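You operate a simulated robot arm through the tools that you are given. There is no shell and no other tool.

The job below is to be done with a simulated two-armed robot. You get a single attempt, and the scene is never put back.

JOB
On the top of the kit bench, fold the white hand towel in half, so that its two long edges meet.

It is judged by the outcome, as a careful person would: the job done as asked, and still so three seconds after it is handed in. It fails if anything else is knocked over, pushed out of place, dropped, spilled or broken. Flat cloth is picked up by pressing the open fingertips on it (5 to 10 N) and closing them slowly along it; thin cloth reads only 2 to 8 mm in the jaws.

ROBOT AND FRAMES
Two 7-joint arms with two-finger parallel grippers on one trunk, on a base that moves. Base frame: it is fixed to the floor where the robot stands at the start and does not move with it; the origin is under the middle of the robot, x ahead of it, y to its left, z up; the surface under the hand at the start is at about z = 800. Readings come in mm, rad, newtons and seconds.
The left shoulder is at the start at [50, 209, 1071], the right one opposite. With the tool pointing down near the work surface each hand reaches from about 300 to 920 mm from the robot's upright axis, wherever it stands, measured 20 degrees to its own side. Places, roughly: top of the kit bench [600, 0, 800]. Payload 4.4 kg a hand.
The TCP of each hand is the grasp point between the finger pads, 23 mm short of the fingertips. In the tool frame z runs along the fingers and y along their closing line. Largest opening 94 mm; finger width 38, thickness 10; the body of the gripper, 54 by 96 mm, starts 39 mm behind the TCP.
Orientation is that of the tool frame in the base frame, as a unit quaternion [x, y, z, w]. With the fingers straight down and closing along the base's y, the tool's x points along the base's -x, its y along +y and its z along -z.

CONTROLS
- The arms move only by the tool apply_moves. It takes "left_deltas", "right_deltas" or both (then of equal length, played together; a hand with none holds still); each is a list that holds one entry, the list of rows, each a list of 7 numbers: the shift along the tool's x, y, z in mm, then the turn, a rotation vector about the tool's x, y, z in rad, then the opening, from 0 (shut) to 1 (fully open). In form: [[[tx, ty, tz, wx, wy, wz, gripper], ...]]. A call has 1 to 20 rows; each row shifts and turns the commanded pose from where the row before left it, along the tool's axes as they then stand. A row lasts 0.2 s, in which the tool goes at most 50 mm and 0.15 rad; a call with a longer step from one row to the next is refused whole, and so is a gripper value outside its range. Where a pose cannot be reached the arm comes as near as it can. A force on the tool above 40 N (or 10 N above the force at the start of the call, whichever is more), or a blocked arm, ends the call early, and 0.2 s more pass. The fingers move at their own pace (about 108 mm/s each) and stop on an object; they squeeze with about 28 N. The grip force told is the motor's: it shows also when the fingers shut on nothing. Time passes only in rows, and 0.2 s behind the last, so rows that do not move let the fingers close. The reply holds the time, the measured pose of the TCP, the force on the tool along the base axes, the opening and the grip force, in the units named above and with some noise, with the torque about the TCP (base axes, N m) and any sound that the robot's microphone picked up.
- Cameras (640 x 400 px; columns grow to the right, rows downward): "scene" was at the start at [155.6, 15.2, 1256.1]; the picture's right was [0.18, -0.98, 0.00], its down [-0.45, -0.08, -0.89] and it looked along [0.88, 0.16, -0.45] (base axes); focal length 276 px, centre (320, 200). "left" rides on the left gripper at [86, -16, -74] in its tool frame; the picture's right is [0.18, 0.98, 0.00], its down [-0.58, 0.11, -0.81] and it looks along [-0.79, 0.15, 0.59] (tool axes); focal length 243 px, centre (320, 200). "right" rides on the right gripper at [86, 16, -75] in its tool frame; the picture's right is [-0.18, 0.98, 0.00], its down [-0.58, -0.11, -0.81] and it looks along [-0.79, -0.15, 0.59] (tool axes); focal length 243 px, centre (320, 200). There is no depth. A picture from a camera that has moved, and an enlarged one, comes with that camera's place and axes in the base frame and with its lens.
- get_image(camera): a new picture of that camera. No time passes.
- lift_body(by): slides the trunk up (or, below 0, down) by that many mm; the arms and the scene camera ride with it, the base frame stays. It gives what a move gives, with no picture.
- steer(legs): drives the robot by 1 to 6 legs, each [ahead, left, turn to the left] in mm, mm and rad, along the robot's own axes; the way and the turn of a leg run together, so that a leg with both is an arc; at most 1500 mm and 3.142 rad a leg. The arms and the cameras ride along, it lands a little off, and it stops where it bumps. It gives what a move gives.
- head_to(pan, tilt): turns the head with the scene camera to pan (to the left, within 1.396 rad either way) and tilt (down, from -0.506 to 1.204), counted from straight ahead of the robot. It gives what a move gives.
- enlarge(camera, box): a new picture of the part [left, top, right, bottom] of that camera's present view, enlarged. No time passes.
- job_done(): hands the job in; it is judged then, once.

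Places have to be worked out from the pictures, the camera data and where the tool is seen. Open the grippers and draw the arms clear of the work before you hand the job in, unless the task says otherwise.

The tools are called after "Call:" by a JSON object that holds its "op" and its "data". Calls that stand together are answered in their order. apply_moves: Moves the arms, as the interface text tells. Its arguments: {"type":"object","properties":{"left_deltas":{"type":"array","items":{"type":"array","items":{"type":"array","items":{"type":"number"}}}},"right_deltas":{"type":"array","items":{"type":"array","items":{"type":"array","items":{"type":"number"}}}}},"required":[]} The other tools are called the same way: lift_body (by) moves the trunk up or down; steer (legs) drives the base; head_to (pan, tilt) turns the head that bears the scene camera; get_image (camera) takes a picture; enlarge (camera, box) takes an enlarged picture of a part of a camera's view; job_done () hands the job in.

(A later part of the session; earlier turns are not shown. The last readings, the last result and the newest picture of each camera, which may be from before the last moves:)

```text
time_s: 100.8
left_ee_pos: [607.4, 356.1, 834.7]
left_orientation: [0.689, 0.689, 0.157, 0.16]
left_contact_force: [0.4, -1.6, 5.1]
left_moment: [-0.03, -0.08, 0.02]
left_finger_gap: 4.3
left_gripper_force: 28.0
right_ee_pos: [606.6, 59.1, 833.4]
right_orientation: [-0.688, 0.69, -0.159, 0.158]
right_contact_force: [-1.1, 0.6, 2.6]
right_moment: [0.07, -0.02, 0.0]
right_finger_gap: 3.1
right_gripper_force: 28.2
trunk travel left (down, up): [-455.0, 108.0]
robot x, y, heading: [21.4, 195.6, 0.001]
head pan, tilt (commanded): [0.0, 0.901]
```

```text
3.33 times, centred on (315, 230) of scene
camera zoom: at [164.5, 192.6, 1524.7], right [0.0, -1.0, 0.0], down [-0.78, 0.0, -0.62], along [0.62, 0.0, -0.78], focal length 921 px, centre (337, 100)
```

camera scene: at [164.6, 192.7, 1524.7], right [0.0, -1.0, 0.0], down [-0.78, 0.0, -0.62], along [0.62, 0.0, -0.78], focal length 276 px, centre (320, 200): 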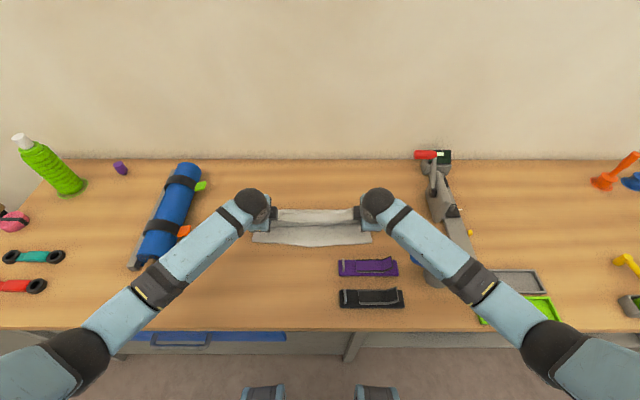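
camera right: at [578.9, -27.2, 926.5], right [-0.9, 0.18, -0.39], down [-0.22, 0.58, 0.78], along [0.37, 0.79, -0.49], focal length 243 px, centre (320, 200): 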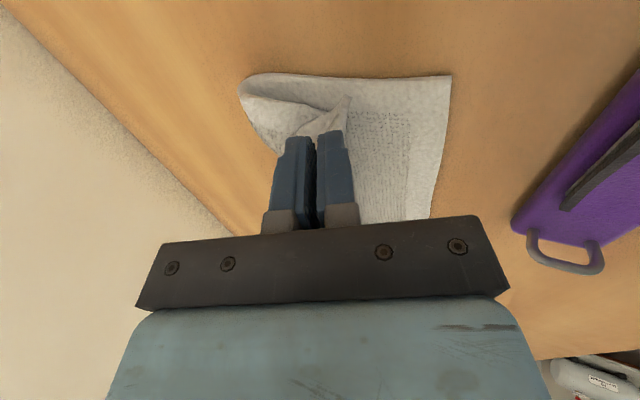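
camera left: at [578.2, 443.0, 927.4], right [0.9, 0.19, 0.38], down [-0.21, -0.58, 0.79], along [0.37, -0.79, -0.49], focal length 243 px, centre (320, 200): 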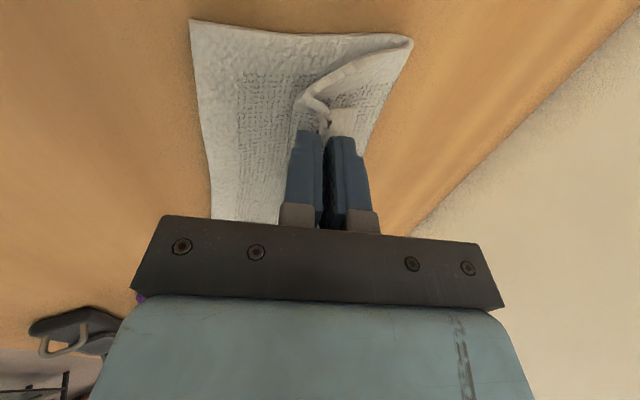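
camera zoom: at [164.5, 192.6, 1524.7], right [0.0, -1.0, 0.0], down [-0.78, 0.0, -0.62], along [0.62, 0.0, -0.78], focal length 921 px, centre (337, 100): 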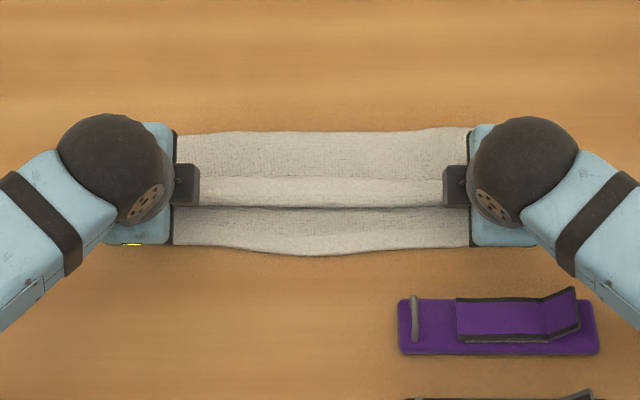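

This is a clean result: fold at x≈690, the hairpin front at x≈603 and only the hem strip (about 31 mm) turned back on top. Once that strip is flipped toward me, its edge falls at x≈572, right on the near edge (≈571). I ease up 2 mm, open slightly and slide the fingers out backward.

Call:
{"op": "apply_moves", "data": {"left_deltas": [[[0, 0.9, -1.8, 0, 0, 0, 0], [0, 0.5, -1, 0, 0, 0, 0.06], [0, 0.5, -1, 0, 0, 0, 0.12], [0, 0, 0, 0, 0, 0, 0.16], [0, 0, 0, 0, 0, 0, 0.16], [0, 0, -8, 0, 0, 0, 0.16], [0, 0, -12, 0, 0, 0, 0.16], [0, 0, -15, 0, 0, 0, 0.16], [0, 0, -20, 0, 0, 0, 0.16], [0, 0, -20, 0, 0, 0, 0.16]]], "right_deltas": [[[0, -0.9, -1.8, 0, 0, 0, 0], [0, -0.5, -1, 0, 0, 0, 0.06], [0, -0.5, -1, 0, 0, 0, 0.12], [0, 0, 0, 0, 0, 0, 0.16], [0, 0, 0, 0, 0, 0, 0.16], [0, 0, -8, 0, 0, 0, 0.16], [0, 0, -12, 0, 0, 0, 0.16], [0, 0, -15, 0, 0, 0, 0.16], [0, 0, -20, 0, 0, 0, 0.16], [0, 0, -20, 0, 0, 0, 0.16]]]}}

Call:
{"op": "get_image", "data": {"camera": "left"}}

Call:
{"op": "get_image", "data": {"camera": "right"}}

Call:
{"op": "enlarge", "data": {"camera": "scene", "box": [230, 170, 400, 290]}}

```text
time_s: 103.0
left_ee_pos: [574.9, 357.6, 905.7]
left_orientation: [0.689, 0.689, 0.157, 0.157]
left_contact_force: [0.0, 0.3, -0.4]
left_moment: [0.02, 0.01, 0.01]
left_finger_gap: 14.9
left_gripper_force: 0.0
right_ee_pos: [574.0, 57.9, 905.3]
right_orientation: [-0.688, 0.69, -0.158, 0.159]
right_contact_force: [-1.0, 0.3, -1.2]
right_moment: [-0.02, 0.02, -0.01]
right_finger_gap: 15.2
right_gripper_force: 0.2
trunk travel left (down, up): [-455.0, 108.0]
robot x, y, heading: [24.4, 191.0, 0.004]
head pan, tilt (commanded): [0.0, 0.901]
```

```text
taken
camera left: at [528.1, 444.0, 967.3], right [0.89, 0.18, 0.43], down [-0.25, -0.58, 0.77], along [0.39, -0.79, -0.47], focal length 243 px, centre (320, 200)
```

left: 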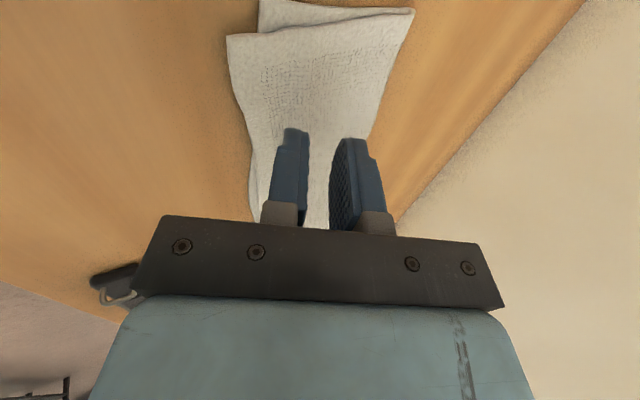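

```text
taken
camera right: at [526.4, -26.9, 964.9], right [-0.88, 0.19, -0.43], down [-0.25, 0.58, 0.77], along [0.39, 0.79, -0.47], focal length 243 px, centre (320, 200)
```

right: 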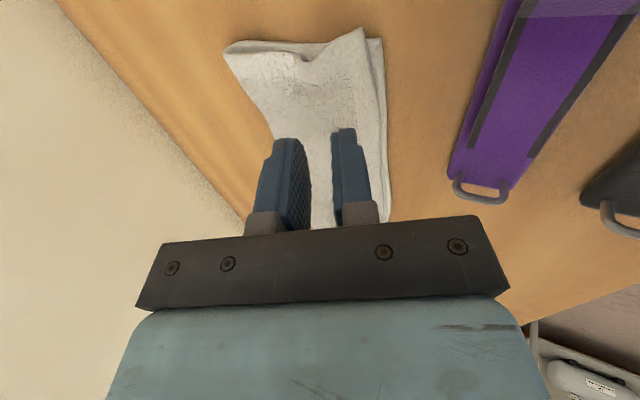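

```text
3.33 times, centred on (315, 230) of scene
camera zoom: at [164.7, 192.7, 1524.6], right [0.0, -1.0, 0.0], down [-0.78, 0.0, -0.62], along [0.62, 0.0, -0.78], focal length 921 px, centre (337, 100)
```

zoom: 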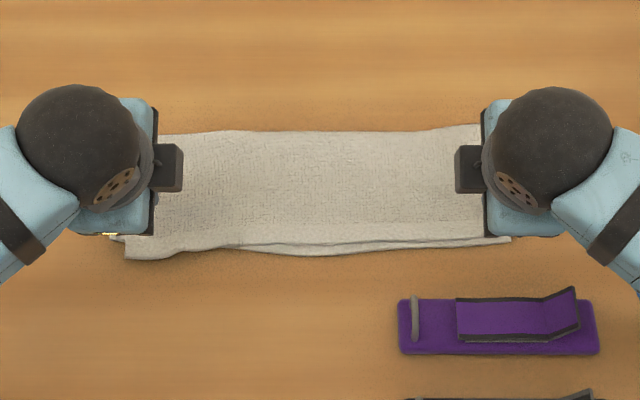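

Excellent: on release the hem strip sprang open by itself and now lies along the near edge. I move the hands up and aside to see the alignment clearly.

Call:
{"op": "apply_moves", "data": {"left_deltas": [[[0, 0, -20, 0.05, 0, 0, 0.16], [10, 0, -30, 0.1, 0, 0, 0.16], [20, 0, -30, 0.1, 0, 0, 0.16], [30, 0, -30, 0.1, 0, 0, 0.16], [35, 0, -20, 0.1, 0, 0, 0.16]]], "right_deltas": [[[0, 0, -20, -0.05, 0, 0, 0.16], [0, 0, -30, -0.1, 0, 0, 0.16], [0, 0, -30, -0.1, 0, 0, 0.16], [5, 0, -30, -0.1, 0, 0, 0.16], [5, 0, -20, -0.1, 0, 0, 0.16]]]}}

Call:
{"op": "get_image", "data": {"camera": "scene"}}

Call:
{"op": "enlarge", "data": {"camera": "scene", "box": [230, 180, 400, 270]}}

```text
time_s: 104.2
left_ee_pos: [538.6, 453.4, 1028.5]
left_orientation: [0.706, 0.708, -0.002, -0.001]
left_contact_force: [0.1, -0.4, -0.1]
left_moment: [0.01, -0.01, 0.0]
left_finger_gap: 14.6
left_gripper_force: 0.1
right_ee_pos: [536.9, 49.3, 1027.4]
right_orientation: [-0.707, 0.708, -0.001, -0.001]
right_contact_force: [0.2, -0.5, 0.0]
right_moment: [0.01, 0.02, -0.04]
right_finger_gap: 15.1
right_gripper_force: 0.1
trunk travel left (down, up): [-455.0, 108.0]
robot x, y, heading: [26.3, 196.4, 0.0]
head pan, tilt (commanded): [0.0, 0.901]
```

```text
taken
camera scene: at [165.7, 194.0, 1524.4], right [0.0, -1.0, 0.0], down [-0.78, 0.0, -0.62], along [0.62, 0.0, -0.78], focal length 276 px, centre (320, 200)
```

scene: 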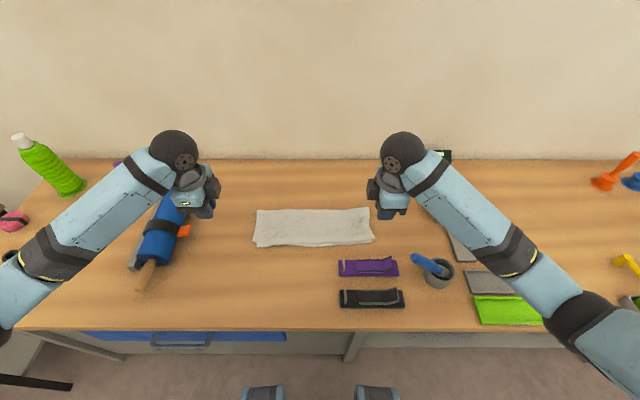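

```text
3.76 times, centred on (315, 225) of scene
camera zoom: at [165.7, 194.0, 1524.4], right [0.0, -1.0, 0.0], down [-0.78, 0.0, -0.62], along [0.62, 0.0, -0.78], focal length 1040 px, centre (339, 106)
```

zoom: 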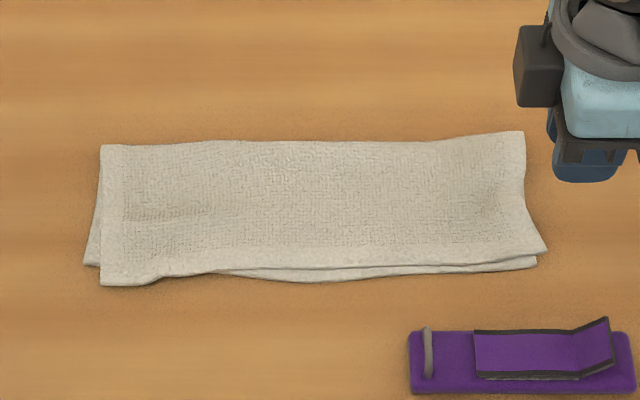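

The fold is nearly right. I measure the top hem against the bottom hem: it overshoots by about 20 mm at the left, is short by 12 mm at the right and 10 mm in the middle, and is shifted about 12 mm to the right. I'll pinch the top layer near both ends of its hem and shift it, left end away from me and right end toward me. First I move above those points.

Call:
{"op": "apply_moves", "data": {"left_deltas": [[[-20, 8, 30, 0, 0, 0, 0.277], [-20, 8, 38, 0, 0, 0, 0.277], [-20, 8, 38, 0, 0, 0, 0.277], [-20, 8, 38, 0, 0, 0, 0.277], [-20, 8, 36, 0, 0, 0, 0.277]]], "right_deltas": [[[-1, -14, 30, 0, 0, 0, 0.277], [-1, -14, 38, 0, 0, 0, 0.277], [-1, -14, 38, 0, 0, 0, 0.277], [-1, -14, 38, 0, 0, 0, 0.277], [-1, -14, 35, 0, 0, 0, 0.277]]]}}

Call:
{"op": "get_image", "data": {"camera": "left"}}

Call:
{"op": "get_image", "data": {"camera": "right"}}

Call:
{"op": "get_image", "data": {"camera": "scene"}}

```text
time_s: 105.4
left_ee_pos: [579.5, 350.3, 849.2]
left_orientation: [0.708, 0.707, -0.001, 0.0]
left_contact_force: [0.3, -1.0, 0.4]
left_moment: [0.01, 0.01, 0.05]
left_finger_gap: 26.0
left_gripper_force: 0.0
right_ee_pos: [607.9, 52.7, 849.5]
right_orientation: [-0.707, 0.707, 0.0, 0.001]
right_contact_force: [0.4, -1.5, 0.0]
right_moment: [0.04, 0.01, 0.0]
right_finger_gap: 25.8
right_gripper_force: 0.0
trunk travel left (down, up): [-455.0, 108.0]
robot x, y, heading: [27.6, 196.2, 0.001]
head pan, tilt (commanded): [0.0, 0.901]
```

```text
taken
camera left: at [562.8, 437.0, 925.3], right [0.98, 0.18, 0.0], down [0.11, -0.58, 0.81], along [0.15, -0.79, -0.59], focal length 243 px, centre (320, 200)
```

left: 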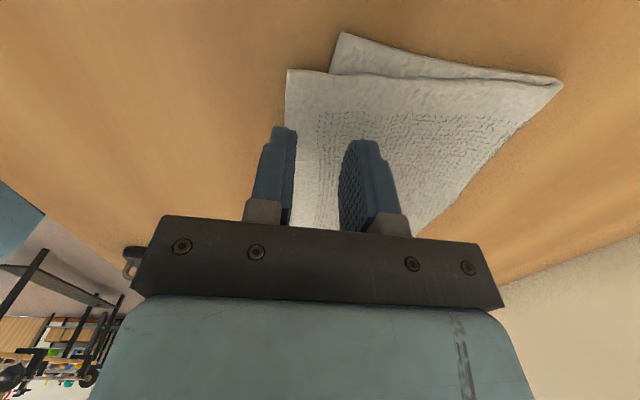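

```text
taken
camera right: at [589.9, -32.6, 923.7], right [-0.98, 0.19, 0.0], down [0.11, 0.58, 0.81], along [0.15, 0.79, -0.59], focal length 243 px, centre (320, 200)
```

right: 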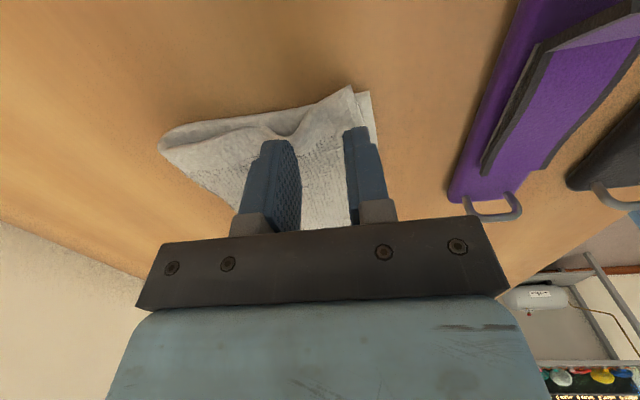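

```text
taken
camera scene: at [166.4, 192.1, 1524.5], right [0.0, -1.0, 0.0], down [-0.78, 0.0, -0.62], along [0.62, 0.0, -0.78], focal length 276 px, centre (320, 200)
```

scene: 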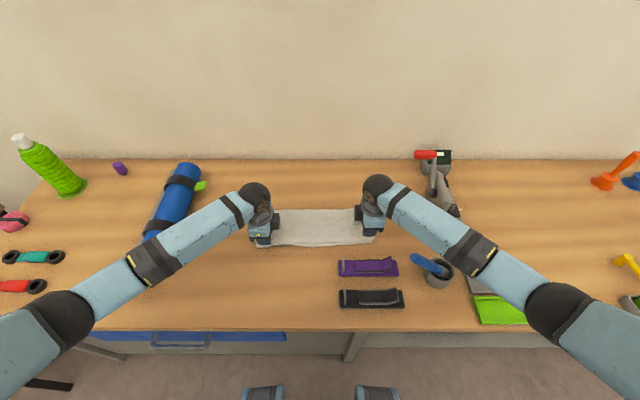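

Both hands are above the intended pinch points. I lower to contact.

Call:
{"op": "apply_moves", "data": {"left_deltas": [[[0, 0, 7, 0, 0, 0, 0.277], [0, 0, 6, 0, 0, 0, 0.277], [0, 0, 2, 0, 0, 0, 0.277], [0, 0, 1, 0, 0, 0, 0.277], [0, 0, 0, 0, 0, 0, 0.277]]], "right_deltas": [[[0, 0, 7, 0, 0, 0, 0.277], [0, 0, 6, 0, 0, 0, 0.277], [0, 0, 1, 0, 0, 0, 0.277], [0, 0, 1, 0, 0, 0, 0.277], [0, 0, 0, 0, 0, 0, 0.277]]]}}

```text
time_s: 106.6
left_ee_pos: [576.9, 352.4, 833.6]
left_orientation: [0.707, 0.707, -0.002, 0.0]
left_contact_force: [-0.3, -0.3, 0.5]
left_moment: [-0.01, -0.02, -0.02]
left_finger_gap: 26.1
left_gripper_force: 0.4
right_ee_pos: [607.3, 54.2, 834.2]
right_orientation: [-0.707, 0.707, 0.0, 0.0]
right_contact_force: [0.1, -0.1, 0.1]
right_moment: [-0.01, -0.01, 0.01]
right_finger_gap: 26.1
right_gripper_force: 0.2
trunk travel left (down, up): [-455.0, 108.0]
robot x, y, heading: [20.8, 195.4, 0.004]
head pan, tilt (commanded): [0.0, 0.901]
```

No contact yet at about 834; I step down slowly.

Call:
{"op": "apply_moves", "data": {"left_deltas": [[[0, 0, 1, 0, 0, 0, 0.277], [0, 0, 1, 0, 0, 0, 0.277], [0, 0, 1, 0, 0, 0, 0.277], [0, 0, 0, 0, 0, 0, 0.277]]], "right_deltas": [[[0, 0, 1, 0, 0, 0, 0.277], [0, 0, 1, 0, 0, 0, 0.277], [0, 0, 1, 0, 0, 0, 0.277], [0, 0, 0, 0, 0, 0, 0.277]]]}}

```text
time_s: 107.6
left_ee_pos: [576.8, 350.9, 831.0]
left_orientation: [0.706, 0.708, 0.0, 0.0]
left_contact_force: [1.0, 0.8, 1.8]
left_moment: [0.02, -0.07, -0.03]
left_finger_gap: 26.3
left_gripper_force: 0.2
right_ee_pos: [607.4, 55.4, 831.2]
right_orientation: [-0.707, 0.708, -0.001, 0.001]
right_contact_force: [-0.3, -1.0, 1.2]
right_moment: [0.01, 0.03, 0.01]
right_finger_gap: 25.9
right_gripper_force: 0.1
trunk travel left (down, up): [-455.0, 108.0]
robot x, y, heading: [23.9, 194.0, 0.004]
head pan, tilt (commanded): [0.0, 0.901]
```

Light contact on both. I press about 2 mm further and close slowly to pinch the top layer.

Call:
{"op": "apply_moves", "data": {"left_deltas": [[[0, 0, 1, 0, 0, 0, 0.277], [0, 0, 0.8, 0, 0, 0, 0.277], [0, 0, 0, 0, 0, 0, 0.25], [0, 0, 0, 0, 0, 0, 0.225], [0, 0, 0, 0, 0, 0, 0.2], [0, 0, 0, 0, 0, 0, 0.175], [0, 0, 0, 0, 0, 0, 0.15], [0, 0, 0, 0, 0, 0, 0.125], [0, 0, 0, 0, 0, 0, 0.1], [0, 0, 0, 0, 0, 0, 0.075], [0, 0, 0, 0, 0, 0, 0.05], [0, 0, 0, 0, 0, 0, 0.025], [0, 0, 0, 0, 0, 0, 0], [0, 0, 0, 0, 0, 0, 0], [0, 0, 0, 0, 0, 0, 0]]], "right_deltas": [[[0, 0, 1, 0, 0, 0, 0.277], [0, 0, 1, 0, 0, 0, 0.277], [0, 0, 0, 0, 0, 0, 0.25], [0, 0, 0, 0, 0, 0, 0.225], [0, 0, 0, 0, 0, 0, 0.2], [0, 0, 0, 0, 0, 0, 0.175], [0, 0, 0, 0, 0, 0, 0.15], [0, 0, 0, 0, 0, 0, 0.125], [0, 0, 0, 0, 0, 0, 0.1], [0, 0, 0, 0, 0, 0, 0.075], [0, 0, 0, 0, 0, 0, 0.05], [0, 0, 0, 0, 0, 0, 0.025], [0, 0, 0, 0, 0, 0, 0], [0, 0, 0, 0, 0, 0, 0], [0, 0, 0, 0, 0, 0, 0]]]}}

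Call:
{"op": "enlarge", "data": {"camera": "left", "box": [200, 0, 520, 240]}}

Call:
{"op": "enlarge", "data": {"camera": "right", "box": [120, 0, 440, 240]}}

```text
time_s: 110.8
left_ee_pos: [576.6, 350.9, 828.9]
left_orientation: [0.706, 0.708, 0.0, 0.001]
left_contact_force: [2.6, -0.3, 8.1]
left_moment: [0.01, -0.07, 0.03]
left_finger_gap: 4.2
left_gripper_force: 27.7
right_ee_pos: [607.0, 54.7, 830.4]
right_orientation: [-0.707, 0.707, -0.001, 0.001]
right_contact_force: [0.2, 0.7, 5.7]
right_moment: [0.03, 0.01, -0.01]
right_finger_gap: 4.5
right_gripper_force: 28.4
trunk travel left (down, up): [-455.0, 108.0]
robot x, y, heading: [26.0, 193.2, 0.008]
head pan, tilt (commanded): [0.0, 0.901]
```

```text
1.67 times, centred on (360, 120) of left
camera zoom: at [561.1, 437.2, 905.8], right [0.98, 0.18, 0.0], down [0.11, -0.58, 0.81], along [0.15, -0.79, -0.59], focal length 404 px, centre (253, 333)
```

zoom: 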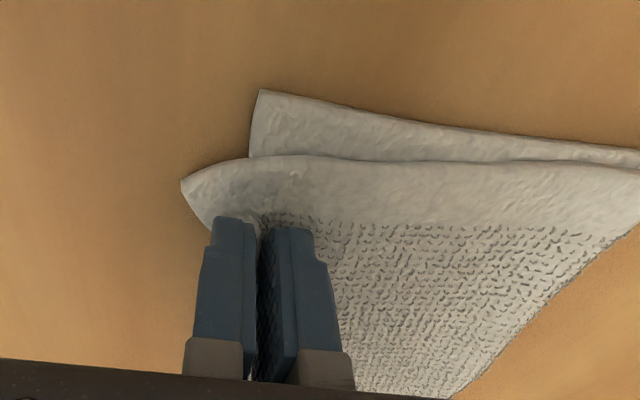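

```text
1.67 times, centred on (280, 120) of right
camera zoom: at [589.7, -31.3, 904.0], right [-0.98, 0.19, 0.0], down [0.11, 0.58, 0.81], along [0.15, 0.79, -0.59], focal length 404 px, centre (387, 333)
```

zoom: 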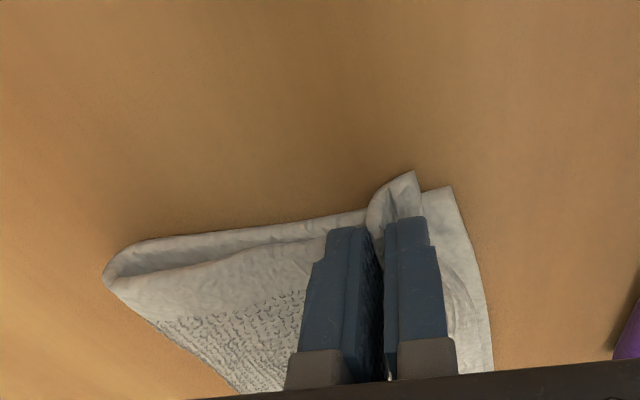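

Both hold the top layer only (4.2 and 4.5 mm). I lift about 30 mm, shift the left end +16 mm in x and +13 mm in y and the right end −16 mm in x and +9 mm in y, and check before lowering.

Call:
{"op": "apply_moves", "data": {"left_deltas": [[[0, 0, -10, 0, 0, 0, 0], [0, 0, -20, 0, 0, 0, 0], [4, 4, 0, 0, 0, 0, 0], [5, 6, 0, 0, 0, 0, 0], [4, 6, 0, 0, 0, 0, 0], [0, 0, 0, 0, 0, 0, 0]]], "right_deltas": [[[0, 0, -10, 0, 0, 0, 0], [0, 0, -20, 0, 0, 0, 0], [-3, 4, 0, 0, 0, 0, 0], [-3, 6, 0, 0, 0, 0, 0], [-3, 6, 0, 0, 0, 0, 0], [0, 0, 0, 0, 0, 0, 0]]]}}

Call:
{"op": "enlarge", "data": {"camera": "left", "box": [180, 0, 580, 240]}}

Call:
{"op": "enlarge", "data": {"camera": "right", "box": [80, 0, 480, 240]}}

Call:
{"op": "enlarge", "data": {"camera": "scene", "box": [230, 180, 400, 270]}}

```text
time_s: 112.2
left_ee_pos: [592.0, 364.3, 857.7]
left_orientation: [0.706, 0.708, 0.0, -0.001]
left_contact_force: [0.6, -0.4, 1.2]
left_moment: [-0.02, 0.04, 0.02]
left_finger_gap: 3.8
left_gripper_force: 27.8
right_ee_pos: [590.4, 63.0, 859.6]
right_orientation: [-0.707, 0.707, -0.001, 0.001]
right_contact_force: [-0.2, -0.3, -0.8]
right_moment: [0.04, -0.03, 0.01]
right_finger_gap: 4.5
right_gripper_force: 28.7
trunk travel left (down, up): [-455.0, 108.0]
robot x, y, heading: [23.1, 192.8, 0.007]
head pan, tilt (commanded): [0.0, 0.901]
```

```text
1.60 times, centred on (380, 120) of left
camera zoom: at [577.2, 450.6, 933.7], right [0.98, 0.19, 0.0], down [0.11, -0.58, 0.81], along [0.15, -0.79, -0.59], focal length 388 px, centre (224, 328)
```

zoom: 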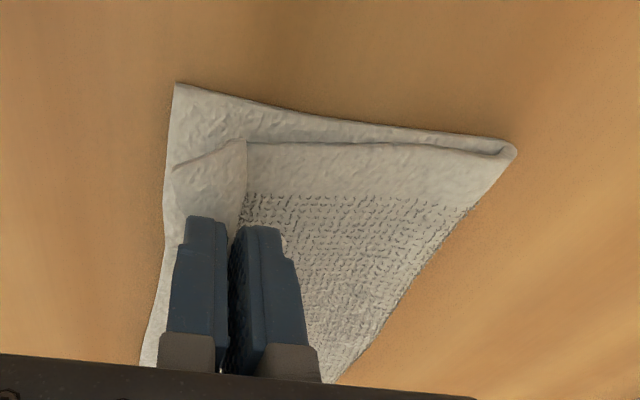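

```text
1.60 times, centred on (280, 120) of right
camera zoom: at [573.9, -22.4, 933.3], right [-0.98, 0.19, 0.0], down [0.11, 0.58, 0.81], along [0.15, 0.79, -0.59], focal length 388 px, centre (384, 328)
```

zoom: 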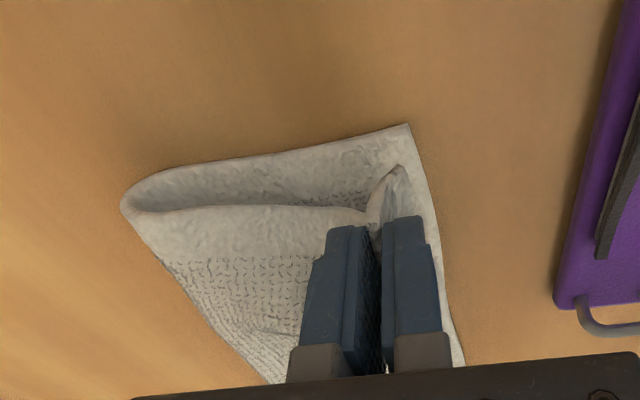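

```text
3.76 times, centred on (315, 225) of scene
camera zoom: at [165.3, 192.7, 1524.6], right [0.0, -1.0, 0.0], down [-0.78, 0.0, -0.62], along [0.62, 0.0, -0.78], focal length 1040 px, centre (339, 106)
```

zoom: 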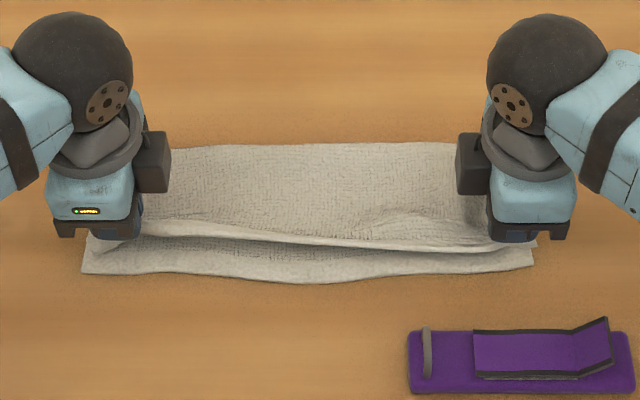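

The shift looks right, and the bottom near edge is at about 572 (left), 561 (middle) and 576 (right). I lower the hem back down and release it slowly.

Call:
{"op": "apply_moves", "data": {"left_deltas": [[[0, 0, 10, 0, 0, 0, 0], [0, 0, 10, 0, 0, 0, 0], [0, 0, 6, 0, 0, 0, 0], [0, 0, 0, 0, 0, 0, 0.06], [0, 0, 0, 0, 0, 0, 0.12], [0, 0, 0, 0, 0, 0, 0.18], [0, 0, 0, 0, 0, 0, 0.24], [0, 0, -1, 0, 0, 0, 0.3], [0, 0, -8, 0, 0, 0, 0.3], [0, 0, -20, 0, 0, 0, 0.3], [0, 0, -35, 0, 0, 0, 0.3], [20, 0, -35, 0, 0, 0, 0.3], [35, 0, -25, 0, 0, 0, 0.3], [40, 0, 0, 0, 0, 0, 0.3]]], "right_deltas": [[[0, 0, 10, 0, 0, 0, 0], [0, 0, 10, 0, 0, 0, 0], [0, 0, 6, 0, 0, 0, 0], [0, 0, 0, 0, 0, 0, 0.06], [0, 0, 0, 0, 0, 0, 0.12], [0, 0, 0, 0, 0, 0, 0.18], [0, 0, 0, 0, 0, 0, 0.24], [0, 0, -1, 0, 0, 0, 0.3], [0, 0, -8, 0, 0, 0, 0.3], [0, 0, -20, 0, 0, 0, 0.3], [0, 0, -35, 0, 0, 0, 0.3], [10, 0, -35, 0, 0, 0, 0.3], [20, 0, -35, 0, 0, 0, 0.3], [20, 0, -35, 0, 0, 0, 0.3]]]}}

Call:
{"op": "enlarge", "data": {"camera": "scene", "box": [230, 180, 400, 270]}}

Call:
{"op": "get_image", "data": {"camera": "scene"}}

```text
time_s: 115.2
left_ee_pos: [593.1, 460.9, 956.8]
left_orientation: [0.707, 0.707, -0.001, 0.0]
left_contact_force: [0.6, -0.7, 0.1]
left_moment: [-0.01, -0.01, -0.02]
left_finger_gap: 28.1
left_gripper_force: 0.1
right_ee_pos: [591.0, 14.0, 1005.2]
right_orientation: [-0.707, 0.708, 0.0, 0.001]
right_contact_force: [0.4, -1.0, 0.0]
right_moment: [0.01, -0.02, -0.01]
right_finger_gap: 28.2
right_gripper_force: 0.1
trunk travel left (down, up): [-455.0, 108.0]
robot x, y, heading: [21.7, 193.6, 0.003]
head pan, tilt (commanded): [0.0, 0.901]
```

```text
3.76 times, centred on (315, 225) of scene
camera zoom: at [164.3, 193.7, 1524.6], right [0.0, -1.0, 0.0], down [-0.78, 0.0, -0.62], along [0.62, 0.0, -0.78], focal length 1040 px, centre (339, 106)
```

zoom: 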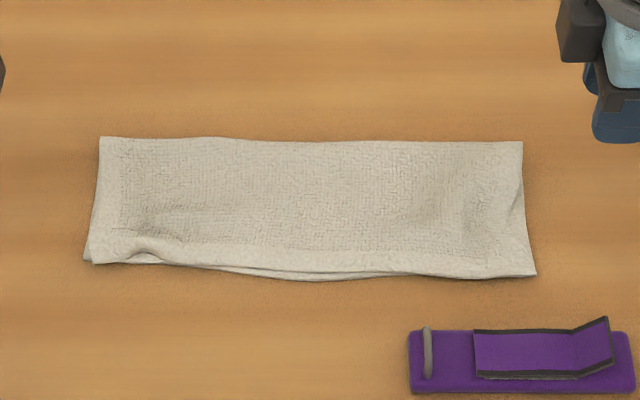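

```text
taken
camera scene: at [164.3, 193.7, 1524.6], right [0.0, -1.0, 0.0], down [-0.78, 0.0, -0.62], along [0.62, 0.0, -0.78], focal length 276 px, centre (320, 200)
```

scene: 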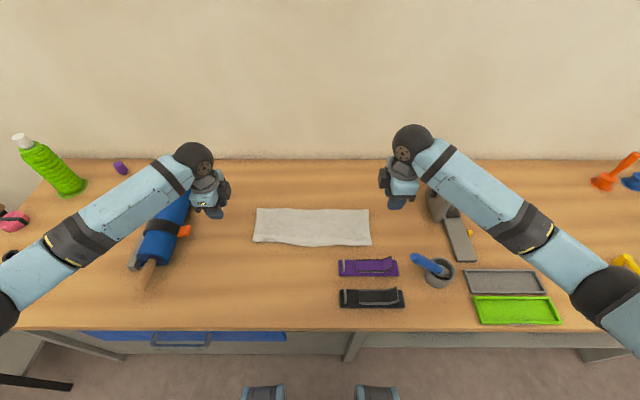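

The edges now match closely at both ends and within several millimetres in the middle. I zoom in further to judge.

Call:
{"op": "enlarge", "data": {"camera": "scene", "box": [245, 200, 315, 255]}}

Call:
{"op": "enlarge", "data": {"camera": "scene", "box": [310, 200, 380, 255]}}

Call:
{"op": "get_image", "data": {"camera": "left"}}

Call:
{"op": "get_image", "data": {"camera": "right"}}

```text
7.27 times, centred on (280, 228) of scene
camera zoom: at [164.3, 193.7, 1524.6], right [0.0, -1.0, 0.0], down [-0.78, 0.0, -0.62], along [0.62, 0.0, -0.78], focal length 2009 px, centre (611, 0)
```

zoom: 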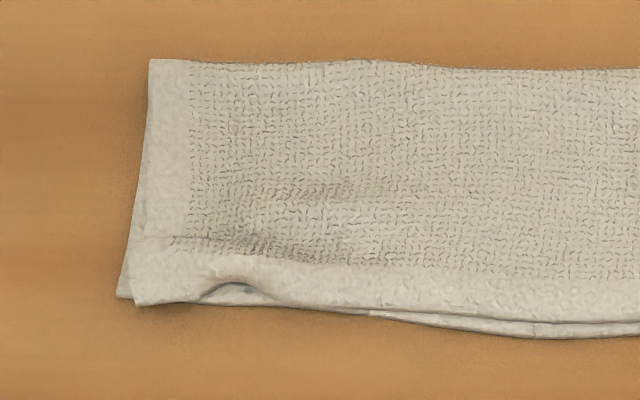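

```text
7.27 times, centred on (345, 228) of scene
camera zoom: at [164.3, 193.7, 1524.6], right [0.0, -1.0, 0.0], down [-0.78, 0.0, -0.62], along [0.62, 0.0, -0.78], focal length 2009 px, centre (138, 0)
```

zoom: 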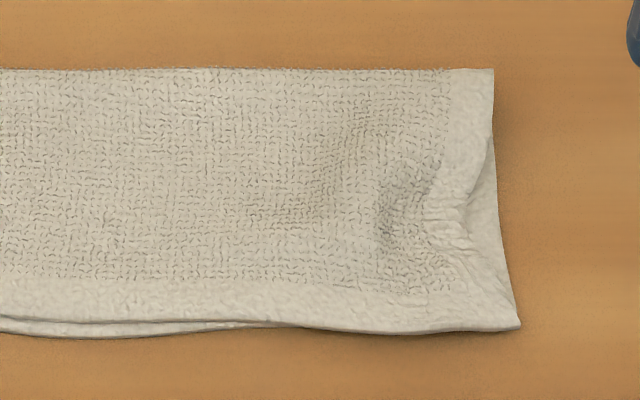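

```text
taken
camera left: at [578.4, 547.5, 1031.7], right [0.98, 0.18, 0.0], down [0.11, -0.58, 0.81], along [0.15, -0.79, -0.59], focal length 243 px, centre (320, 200)
```

left: 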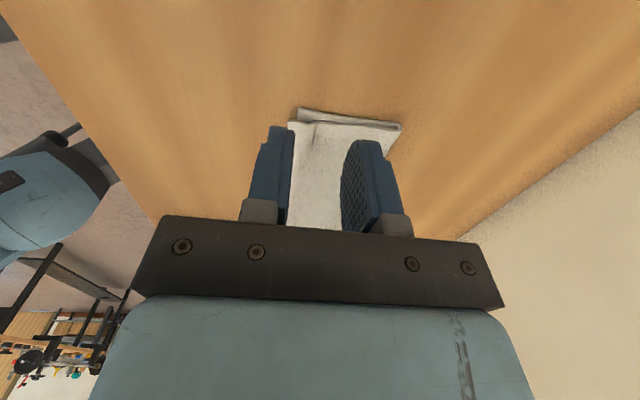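

```text
taken
camera right: at [572.8, -70.9, 1078.7], right [-0.98, 0.19, 0.0], down [0.11, 0.58, 0.81], along [0.15, 0.79, -0.59], focal length 243 px, centre (320, 200)
```

right: 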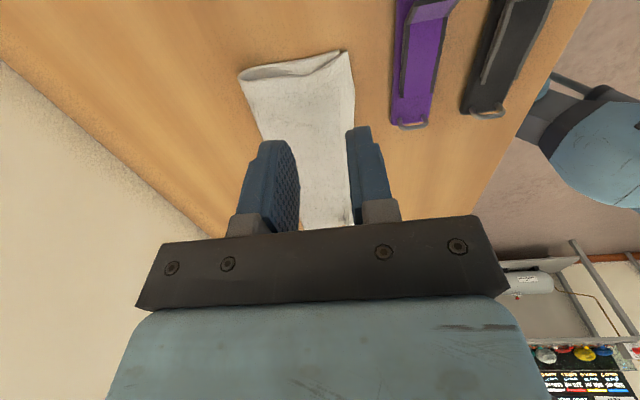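

The fold is good: the long edges coincide at the ends and differ by only about 6 mm in the middle, so I'll leave the towel alone now. Next is the blue stick that got tipped in its cup; I look at it closely.

Call:
{"op": "enlarge", "data": {"camera": "scene", "box": [390, 235, 490, 305]}}

Call:
{"op": "enlarge", "data": {"camera": "scene", "box": [320, 140, 640, 340]}}

```text
5.71 times, centred on (440, 270) of scene
camera zoom: at [164.3, 193.7, 1524.6], right [0.0, -1.0, 0.0], down [-0.78, 0.0, -0.62], along [0.62, 0.0, -0.78], focal length 1579 px, centre (-366, -200)
```

zoom: 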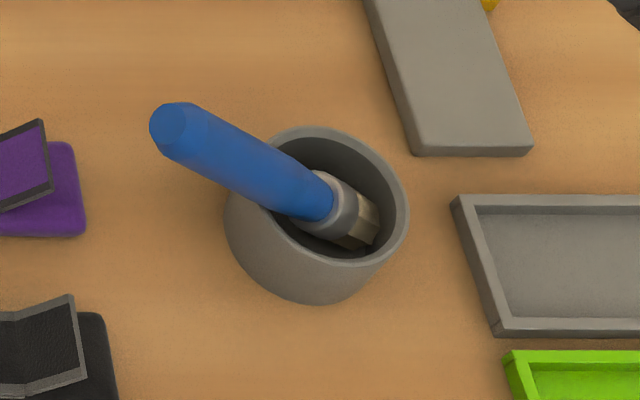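

```text
2.00 times, centred on (480, 240) of scene
camera zoom: at [164.3, 193.7, 1524.6], right [0.0, -1.0, 0.0], down [-0.78, 0.0, -0.62], along [0.62, 0.0, -0.78], focal length 552 px, centre (0, 120)
```

zoom: 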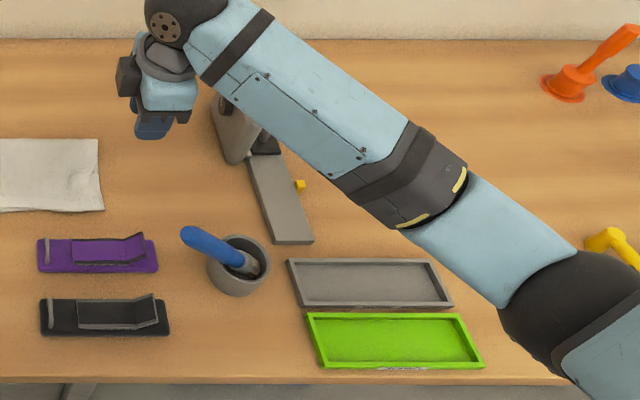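

The stick is a brush that originally stood upright in the cup (its top was right above the cup at z≈965); it now leans on the rim with its top at about (475, −38, 908). I'll set it upright again with the right hand: straddle the handle in x, grip, lift, turn upright, and stand it back in the cup's middle. First I move high above it and look.

Call:
{"op": "apply_moves", "data": {"right_deltas": [[[10, 20, 0, 0, 0, 0, 0.5], [17, 29, 0, 0, 0, 0, 0.64], [17, 29, 0, 0, 0, 0, 0.64], [17, 29, 0, 0, 0, 0, 0.64], [8, 10, 0, 0, 0, 0, 0.64]]]}}

Call:
{"op": "get_image", "data": {"camera": "right"}}

Call:
{"op": "get_image", "data": {"camera": "scene"}}

```text
time_s: 116.4
left_ee_pos: [594.5, 460.0, 954.6]
left_orientation: [0.706, 0.708, 0.0, -0.001]
left_contact_force: [-1.2, 0.2, 0.7]
left_moment: [0.03, -0.01, 0.02]
left_finger_gap: 28.0
left_gripper_force: 0.0
right_ee_pos: [473.2, -54.9, 1003.1]
right_orientation: [-0.706, 0.708, -0.001, 0.0]
right_contact_force: [0.7, 0.7, 0.0]
right_moment: [0.01, -0.02, 0.0]
right_finger_gap: 60.0
right_gripper_force: 0.1
trunk travel left (down, up): [-455.0, 108.0]
robot x, y, heading: [25.4, 192.6, 0.005]
head pan, tilt (commanded): [0.0, 0.901]
```

```text
taken
camera right: at [456.5, -139.9, 1077.0], right [-0.98, 0.19, 0.0], down [0.11, 0.58, 0.81], along [0.15, 0.79, -0.59], focal length 243 px, centre (320, 200)
```

right: 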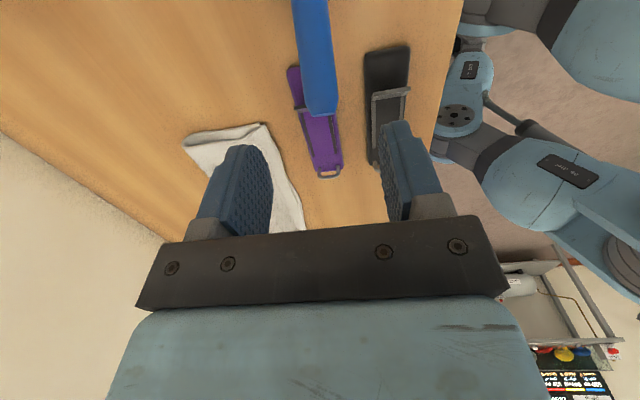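

```text
taken
camera scene: at [165.4, 192.7, 1524.6], right [0.0, -1.0, 0.0], down [-0.78, 0.0, -0.62], along [0.62, 0.0, -0.78], focal length 276 px, centre (320, 200)
```

scene: 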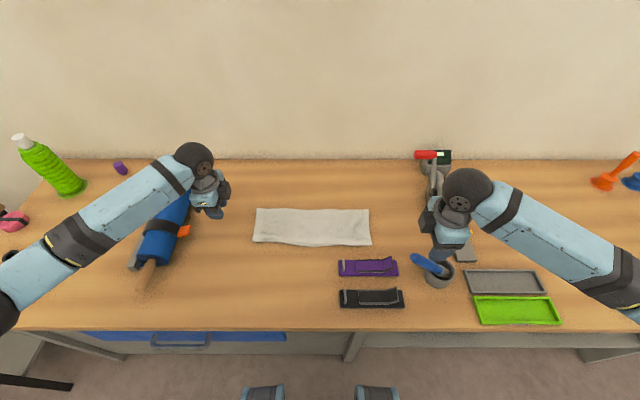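

The right camera puts the handle's end at about (475, −36, 910), with the axis at x≈474, nicely between the open fingers. I descend straight down to z≈894, straddling the handle.

Call:
{"op": "apply_moves", "data": {"right_deltas": [[[0, -0.5, 25, 0, 0, 0, 0.64], [0, -0.5, 30, 0, 0, 0, 0.64], [0, 0, 30, 0, 0, 0, 0.64], [0, 0, 15, 0, 0, 0, 0.64], [0, 0, 7, 0, 0, 0, 0.64]]]}}

Call:
{"op": "get_image", "data": {"camera": "right"}}

Call:
{"op": "enlarge", "data": {"camera": "scene", "box": [390, 200, 500, 300]}}

```text
time_s: 117.6
left_ee_pos: [594.1, 460.7, 955.7]
left_orientation: [0.707, 0.707, -0.001, 0.0]
left_contact_force: [-0.7, -0.2, 0.8]
left_moment: [-0.03, 0.02, -0.03]
left_finger_gap: 28.0
left_gripper_force: 0.1
right_ee_pos: [475.9, -54.0, 895.7]
right_orientation: [-0.707, 0.708, 0.0, 0.0]
right_contact_force: [0.1, 0.3, 0.3]
right_moment: [0.01, 0.0, 0.02]
right_finger_gap: 60.2
right_gripper_force: 0.1
trunk travel left (down, up): [-455.0, 108.0]
robot x, y, heading: [22.4, 189.0, 0.002]
head pan, tilt (commanded): [0.0, 0.901]
```

```text
taken
camera right: at [458.4, -140.4, 969.9], right [-0.98, 0.19, 0.0], down [0.11, 0.58, 0.81], along [0.15, 0.79, -0.59], focal length 243 px, centre (320, 200)
```

right: 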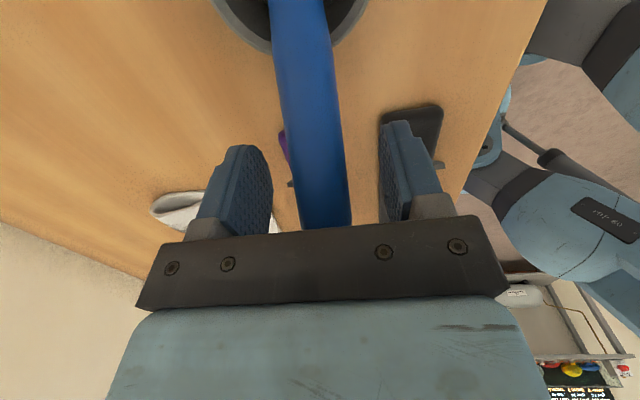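

```text
4.00 times, centred on (445, 250) of scene
camera zoom: at [165.2, 192.6, 1524.6], right [0.0, -1.0, 0.0], down [-0.78, 0.0, -0.62], along [0.62, 0.0, -0.78], focal length 1105 px, centre (-180, 0)
```

zoom: 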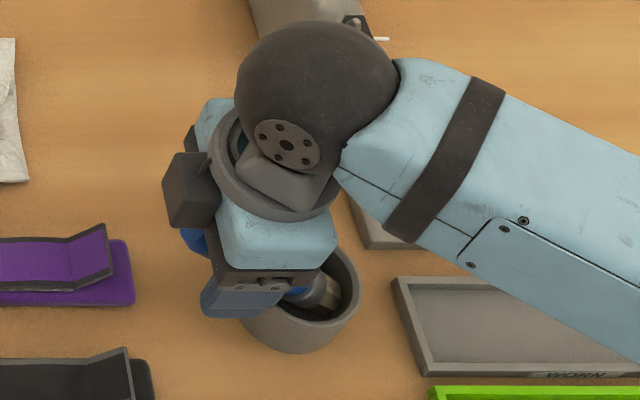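

The handle passes centrally between the fingers with no contact. I close gently onto it.

Call:
{"op": "apply_moves", "data": {"right_deltas": [[[0, 0, 0, 0, 0, 0, 0.5], [0, 0, 0, 0, 0, 0, 0.4], [0, 0, 0, 0, 0, 0, 0.33], [0, 0, 0, 0, 0, 0, 0.28], [0, 0, 0, 0, 0, 0, 0.24], [0, 0, 0, 0, 0, 0, 0.2], [0, 0, 0, 0, 0, 0, 0.1], [0, 0, 0, 0, 0, 0, 0], [0, 0, 0, 0, 0, 0, 0]]]}}

Call:
{"op": "get_image", "data": {"camera": "right"}}

```text
time_s: 119.6
left_ee_pos: [594.7, 459.1, 955.7]
left_orientation: [0.707, 0.708, -0.001, -0.001]
left_contact_force: [-0.6, 0.2, -0.5]
left_moment: [0.01, 0.01, 0.02]
left_finger_gap: 28.5
left_gripper_force: 0.0
right_ee_pos: [475.5, -54.7, 897.2]
right_orientation: [-0.706, 0.708, 0.0, 0.002]
right_contact_force: [-0.6, -0.6, 0.8]
right_moment: [-0.05, 0.03, -0.07]
right_finger_gap: 24.7
right_gripper_force: 28.2
trunk travel left (down, up): [-455.0, 108.0]
robot x, y, heading: [21.7, 192.4, 0.003]
head pan, tilt (commanded): [0.0, 0.901]
```

```text
taken
camera right: at [458.4, -140.5, 970.4], right [-0.98, 0.19, 0.0], down [0.11, 0.58, 0.81], along [0.15, 0.79, -0.59], focal length 243 px, centre (320, 200)
```

right: 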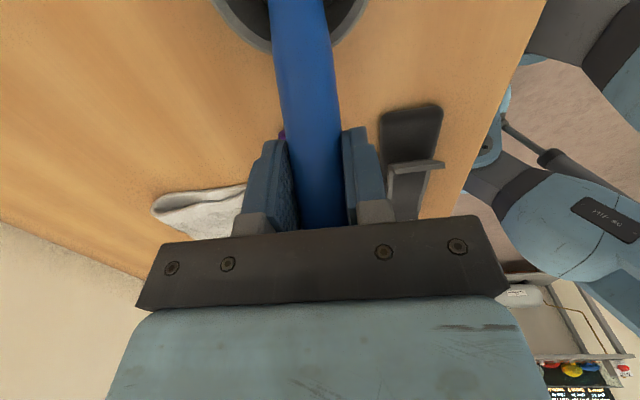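

The handle is held firmly (24.7 mm). I lift it 20 mm and check the brush's lean from the pictures.

Call:
{"op": "apply_moves", "data": {"right_deltas": [[[-2, 0, -6, 0, 0, 0, 0], [-3, 0, -14, 0, 0, 0, 0], [0, 0, 0, 0, 0, 0, 0]]]}}

Call:
{"op": "get_image", "data": {"camera": "right"}}

Call:
{"op": "get_image", "data": {"camera": "left"}}

Call:
{"op": "enlarge", "data": {"camera": "scene", "box": [390, 200, 500, 300]}}

```text
time_s: 120.4
left_ee_pos: [594.0, 459.1, 955.7]
left_orientation: [0.706, 0.708, -0.001, -0.001]
left_contact_force: [0.2, 0.1, 0.4]
left_moment: [0.02, 0.0, 0.02]
left_finger_gap: 28.2
left_gripper_force: 0.1
right_ee_pos: [475.2, -49.1, 916.6]
right_orientation: [-0.707, 0.708, 0.0, 0.001]
right_contact_force: [0.7, -0.4, -0.2]
right_moment: [0.03, -0.01, 0.02]
right_finger_gap: 24.4
right_gripper_force: 28.2
trunk travel left (down, up): [-455.0, 108.0]
robot x, y, heading: [23.1, 194.1, -0.0]
head pan, tilt (commanded): [0.0, 0.901]
```

```text
taken
camera right: at [458.3, -135.2, 990.3], right [-0.98, 0.19, 0.0], down [0.11, 0.58, 0.81], along [0.15, 0.79, -0.59], focal length 243 px, centre (320, 200)
```

right: 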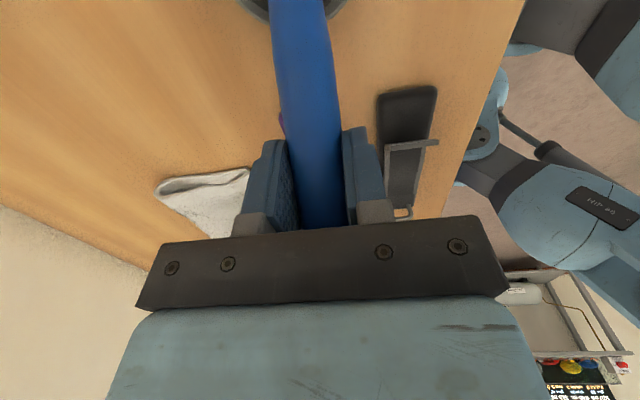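

```text
taken
camera left: at [579.0, 546.7, 1031.4], right [0.98, 0.18, 0.0], down [0.11, -0.58, 0.81], along [0.15, -0.79, -0.59], focal length 243 px, centre (320, 200)
```

left: 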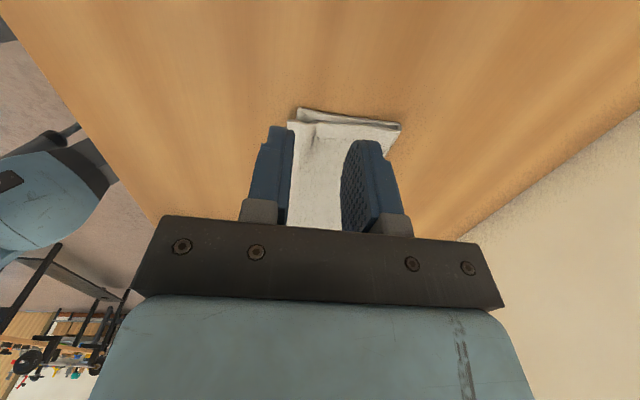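

```text
4.00 times, centred on (445, 250) of scene
camera zoom: at [165.3, 192.5, 1524.6], right [0.0, -1.0, 0.0], down [-0.78, 0.0, -0.62], along [0.62, 0.0, -0.78], focal length 1105 px, centre (-180, 0)
```

zoom: 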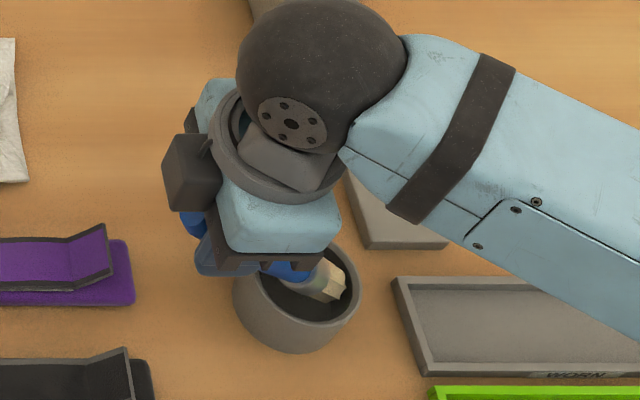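

The bristles are just inside the cup and the brush follows the hand. I now turn it upright in small steps while bringing the bristle end to the cup's middle; first half.

Call:
{"op": "apply_moves", "data": {"right_deltas": [[[5.05, 0.6, -7.35, 0, -0.0873, 0, 0], [4.39, 0.6, -7.76, 0, -0.0873, 0, 0], [5.07, 0.6, -6.94, 0, -0.0873, 0, 0], [4.45, 0.6, -7.35, 0, -0.0873, 0, 0], [5.09, 0.6, -6.48, 0, -0.0873, 0, 0]]]}}

Call:
{"op": "enlarge", "data": {"camera": "scene", "box": [390, 200, 500, 300]}}

Call:
{"op": "get_image", "data": {"camera": "right"}}

```text
time_s: 121.6
left_ee_pos: [594.1, 459.9, 956.5]
left_orientation: [0.706, 0.708, 0.0, 0.0]
left_contact_force: [-0.4, 0.7, 0.6]
left_moment: [0.01, -0.05, 0.03]
left_finger_gap: 28.4
left_gripper_force: 0.1
right_ee_pos: [471.7, -79.7, 946.2]
right_orientation: [-0.69, 0.69, 0.153, 0.155]
right_contact_force: [-0.2, 0.8, -1.1]
right_moment: [0.0, 0.0, -0.02]
right_finger_gap: 24.4
right_gripper_force: 27.8
trunk travel left (down, up): [-455.0, 108.0]
robot x, y, heading: [25.5, 193.1, 0.004]
head pan, tilt (commanded): [0.0, 0.901]
```

```text
4.00 times, centred on (445, 250) of scene
camera zoom: at [165.0, 192.3, 1524.6], right [0.0, -1.0, 0.0], down [-0.78, 0.0, -0.62], along [0.62, 0.0, -0.78], focal length 1105 px, centre (-180, 0)
```

zoom: 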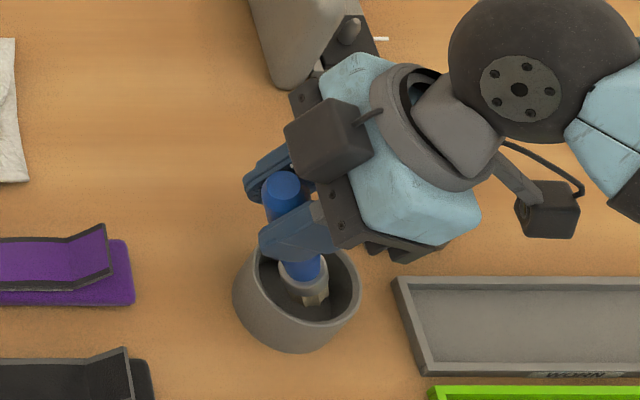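

```text
taken
camera right: at [455.0, -189.0, 976.5], right [-0.98, 0.17, 0.08], down [0.11, 0.18, 0.98], along [0.15, 0.97, -0.2], focal length 243 px, centre (320, 200)
```

right: 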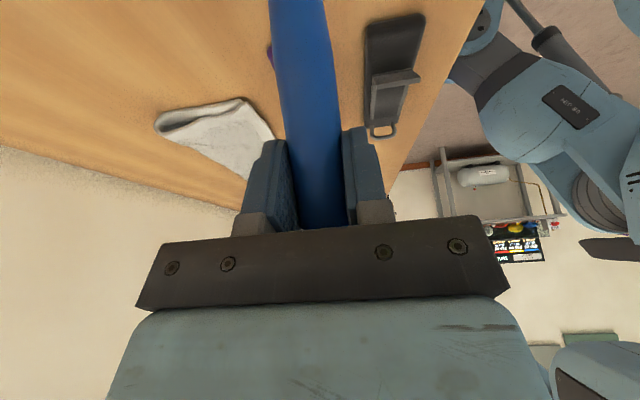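

It turns smoothly, with the bristle end centred in the cup. I do the second half of the turn.

Call:
{"op": "apply_moves", "data": {"right_deltas": [[[4.5, 0.6, -6.9, 0, -0.0873, 0, 0], [5.32, 0.6, -6.19, 0, -0.0873, 0, 0], [4.76, 0.6, -6.63, 0, -0.0873, 0, 0], [5.47, 0.6, -5.77, 0, -0.0873, 0, 0], [4.95, 0.6, -6.22, 0, -0.0873, 0, 0]]]}}

Call:
{"op": "enlarge", "data": {"camera": "scene", "box": [390, 200, 500, 300]}}

Call:
{"op": "get_image", "data": {"camera": "scene"}}

Call:
{"op": "get_image", "data": {"camera": "right"}}

```text
time_s: 122.8
left_ee_pos: [594.3, 460.4, 956.0]
left_orientation: [0.707, 0.707, -0.001, -0.002]
left_contact_force: [-0.3, 1.2, 1.1]
left_moment: [-0.01, 0.0, 0.0]
left_finger_gap: 28.3
left_gripper_force: 0.2
right_ee_pos: [469.8, -118.6, 957.4]
right_orientation: [-0.641, 0.641, 0.299, 0.3]
right_contact_force: [0.3, -0.3, -0.2]
right_moment: [0.04, -0.03, -0.09]
right_finger_gap: 24.4
right_gripper_force: 28.5
trunk travel left (down, up): [-455.0, 108.0]
robot x, y, heading: [25.1, 191.8, -0.001]
head pan, tilt (commanded): [0.0, 0.901]
```

```text
4.00 times, centred on (445, 250) of scene
camera zoom: at [165.1, 192.4, 1524.6], right [0.0, -1.0, 0.0], down [-0.78, 0.0, -0.62], along [0.62, 0.0, -0.78], focal length 1105 px, centre (-180, 0)
```

zoom: 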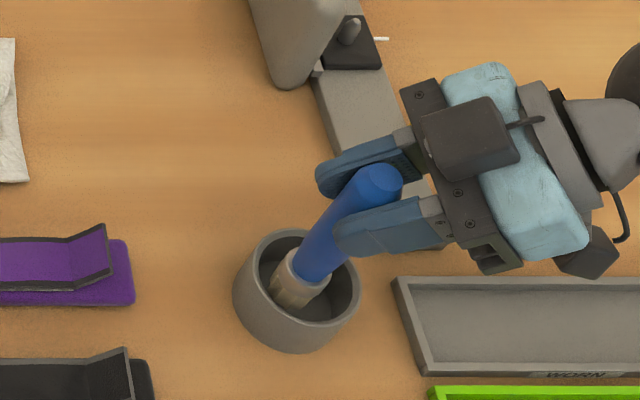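

```text
taken
camera scene: at [165.1, 192.4, 1524.6], right [0.0, -1.0, 0.0], down [-0.78, 0.0, -0.62], along [0.62, 0.0, -0.78], focal length 276 px, centre (320, 200)
```

scene: 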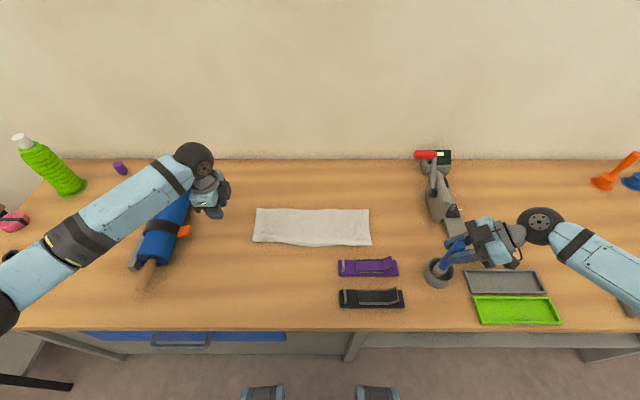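

```text
taken
camera right: at [452.5, -230.3, 938.5], right [-0.98, 0.12, 0.14], down [0.11, -0.25, 0.96], along [0.15, 0.96, 0.23], focal length 243 px, centre (320, 200)
```

right: 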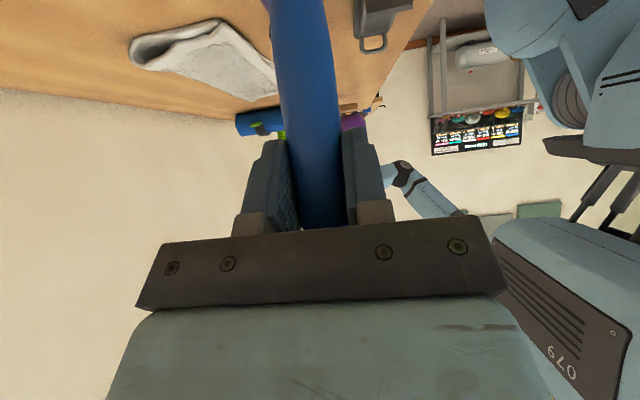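

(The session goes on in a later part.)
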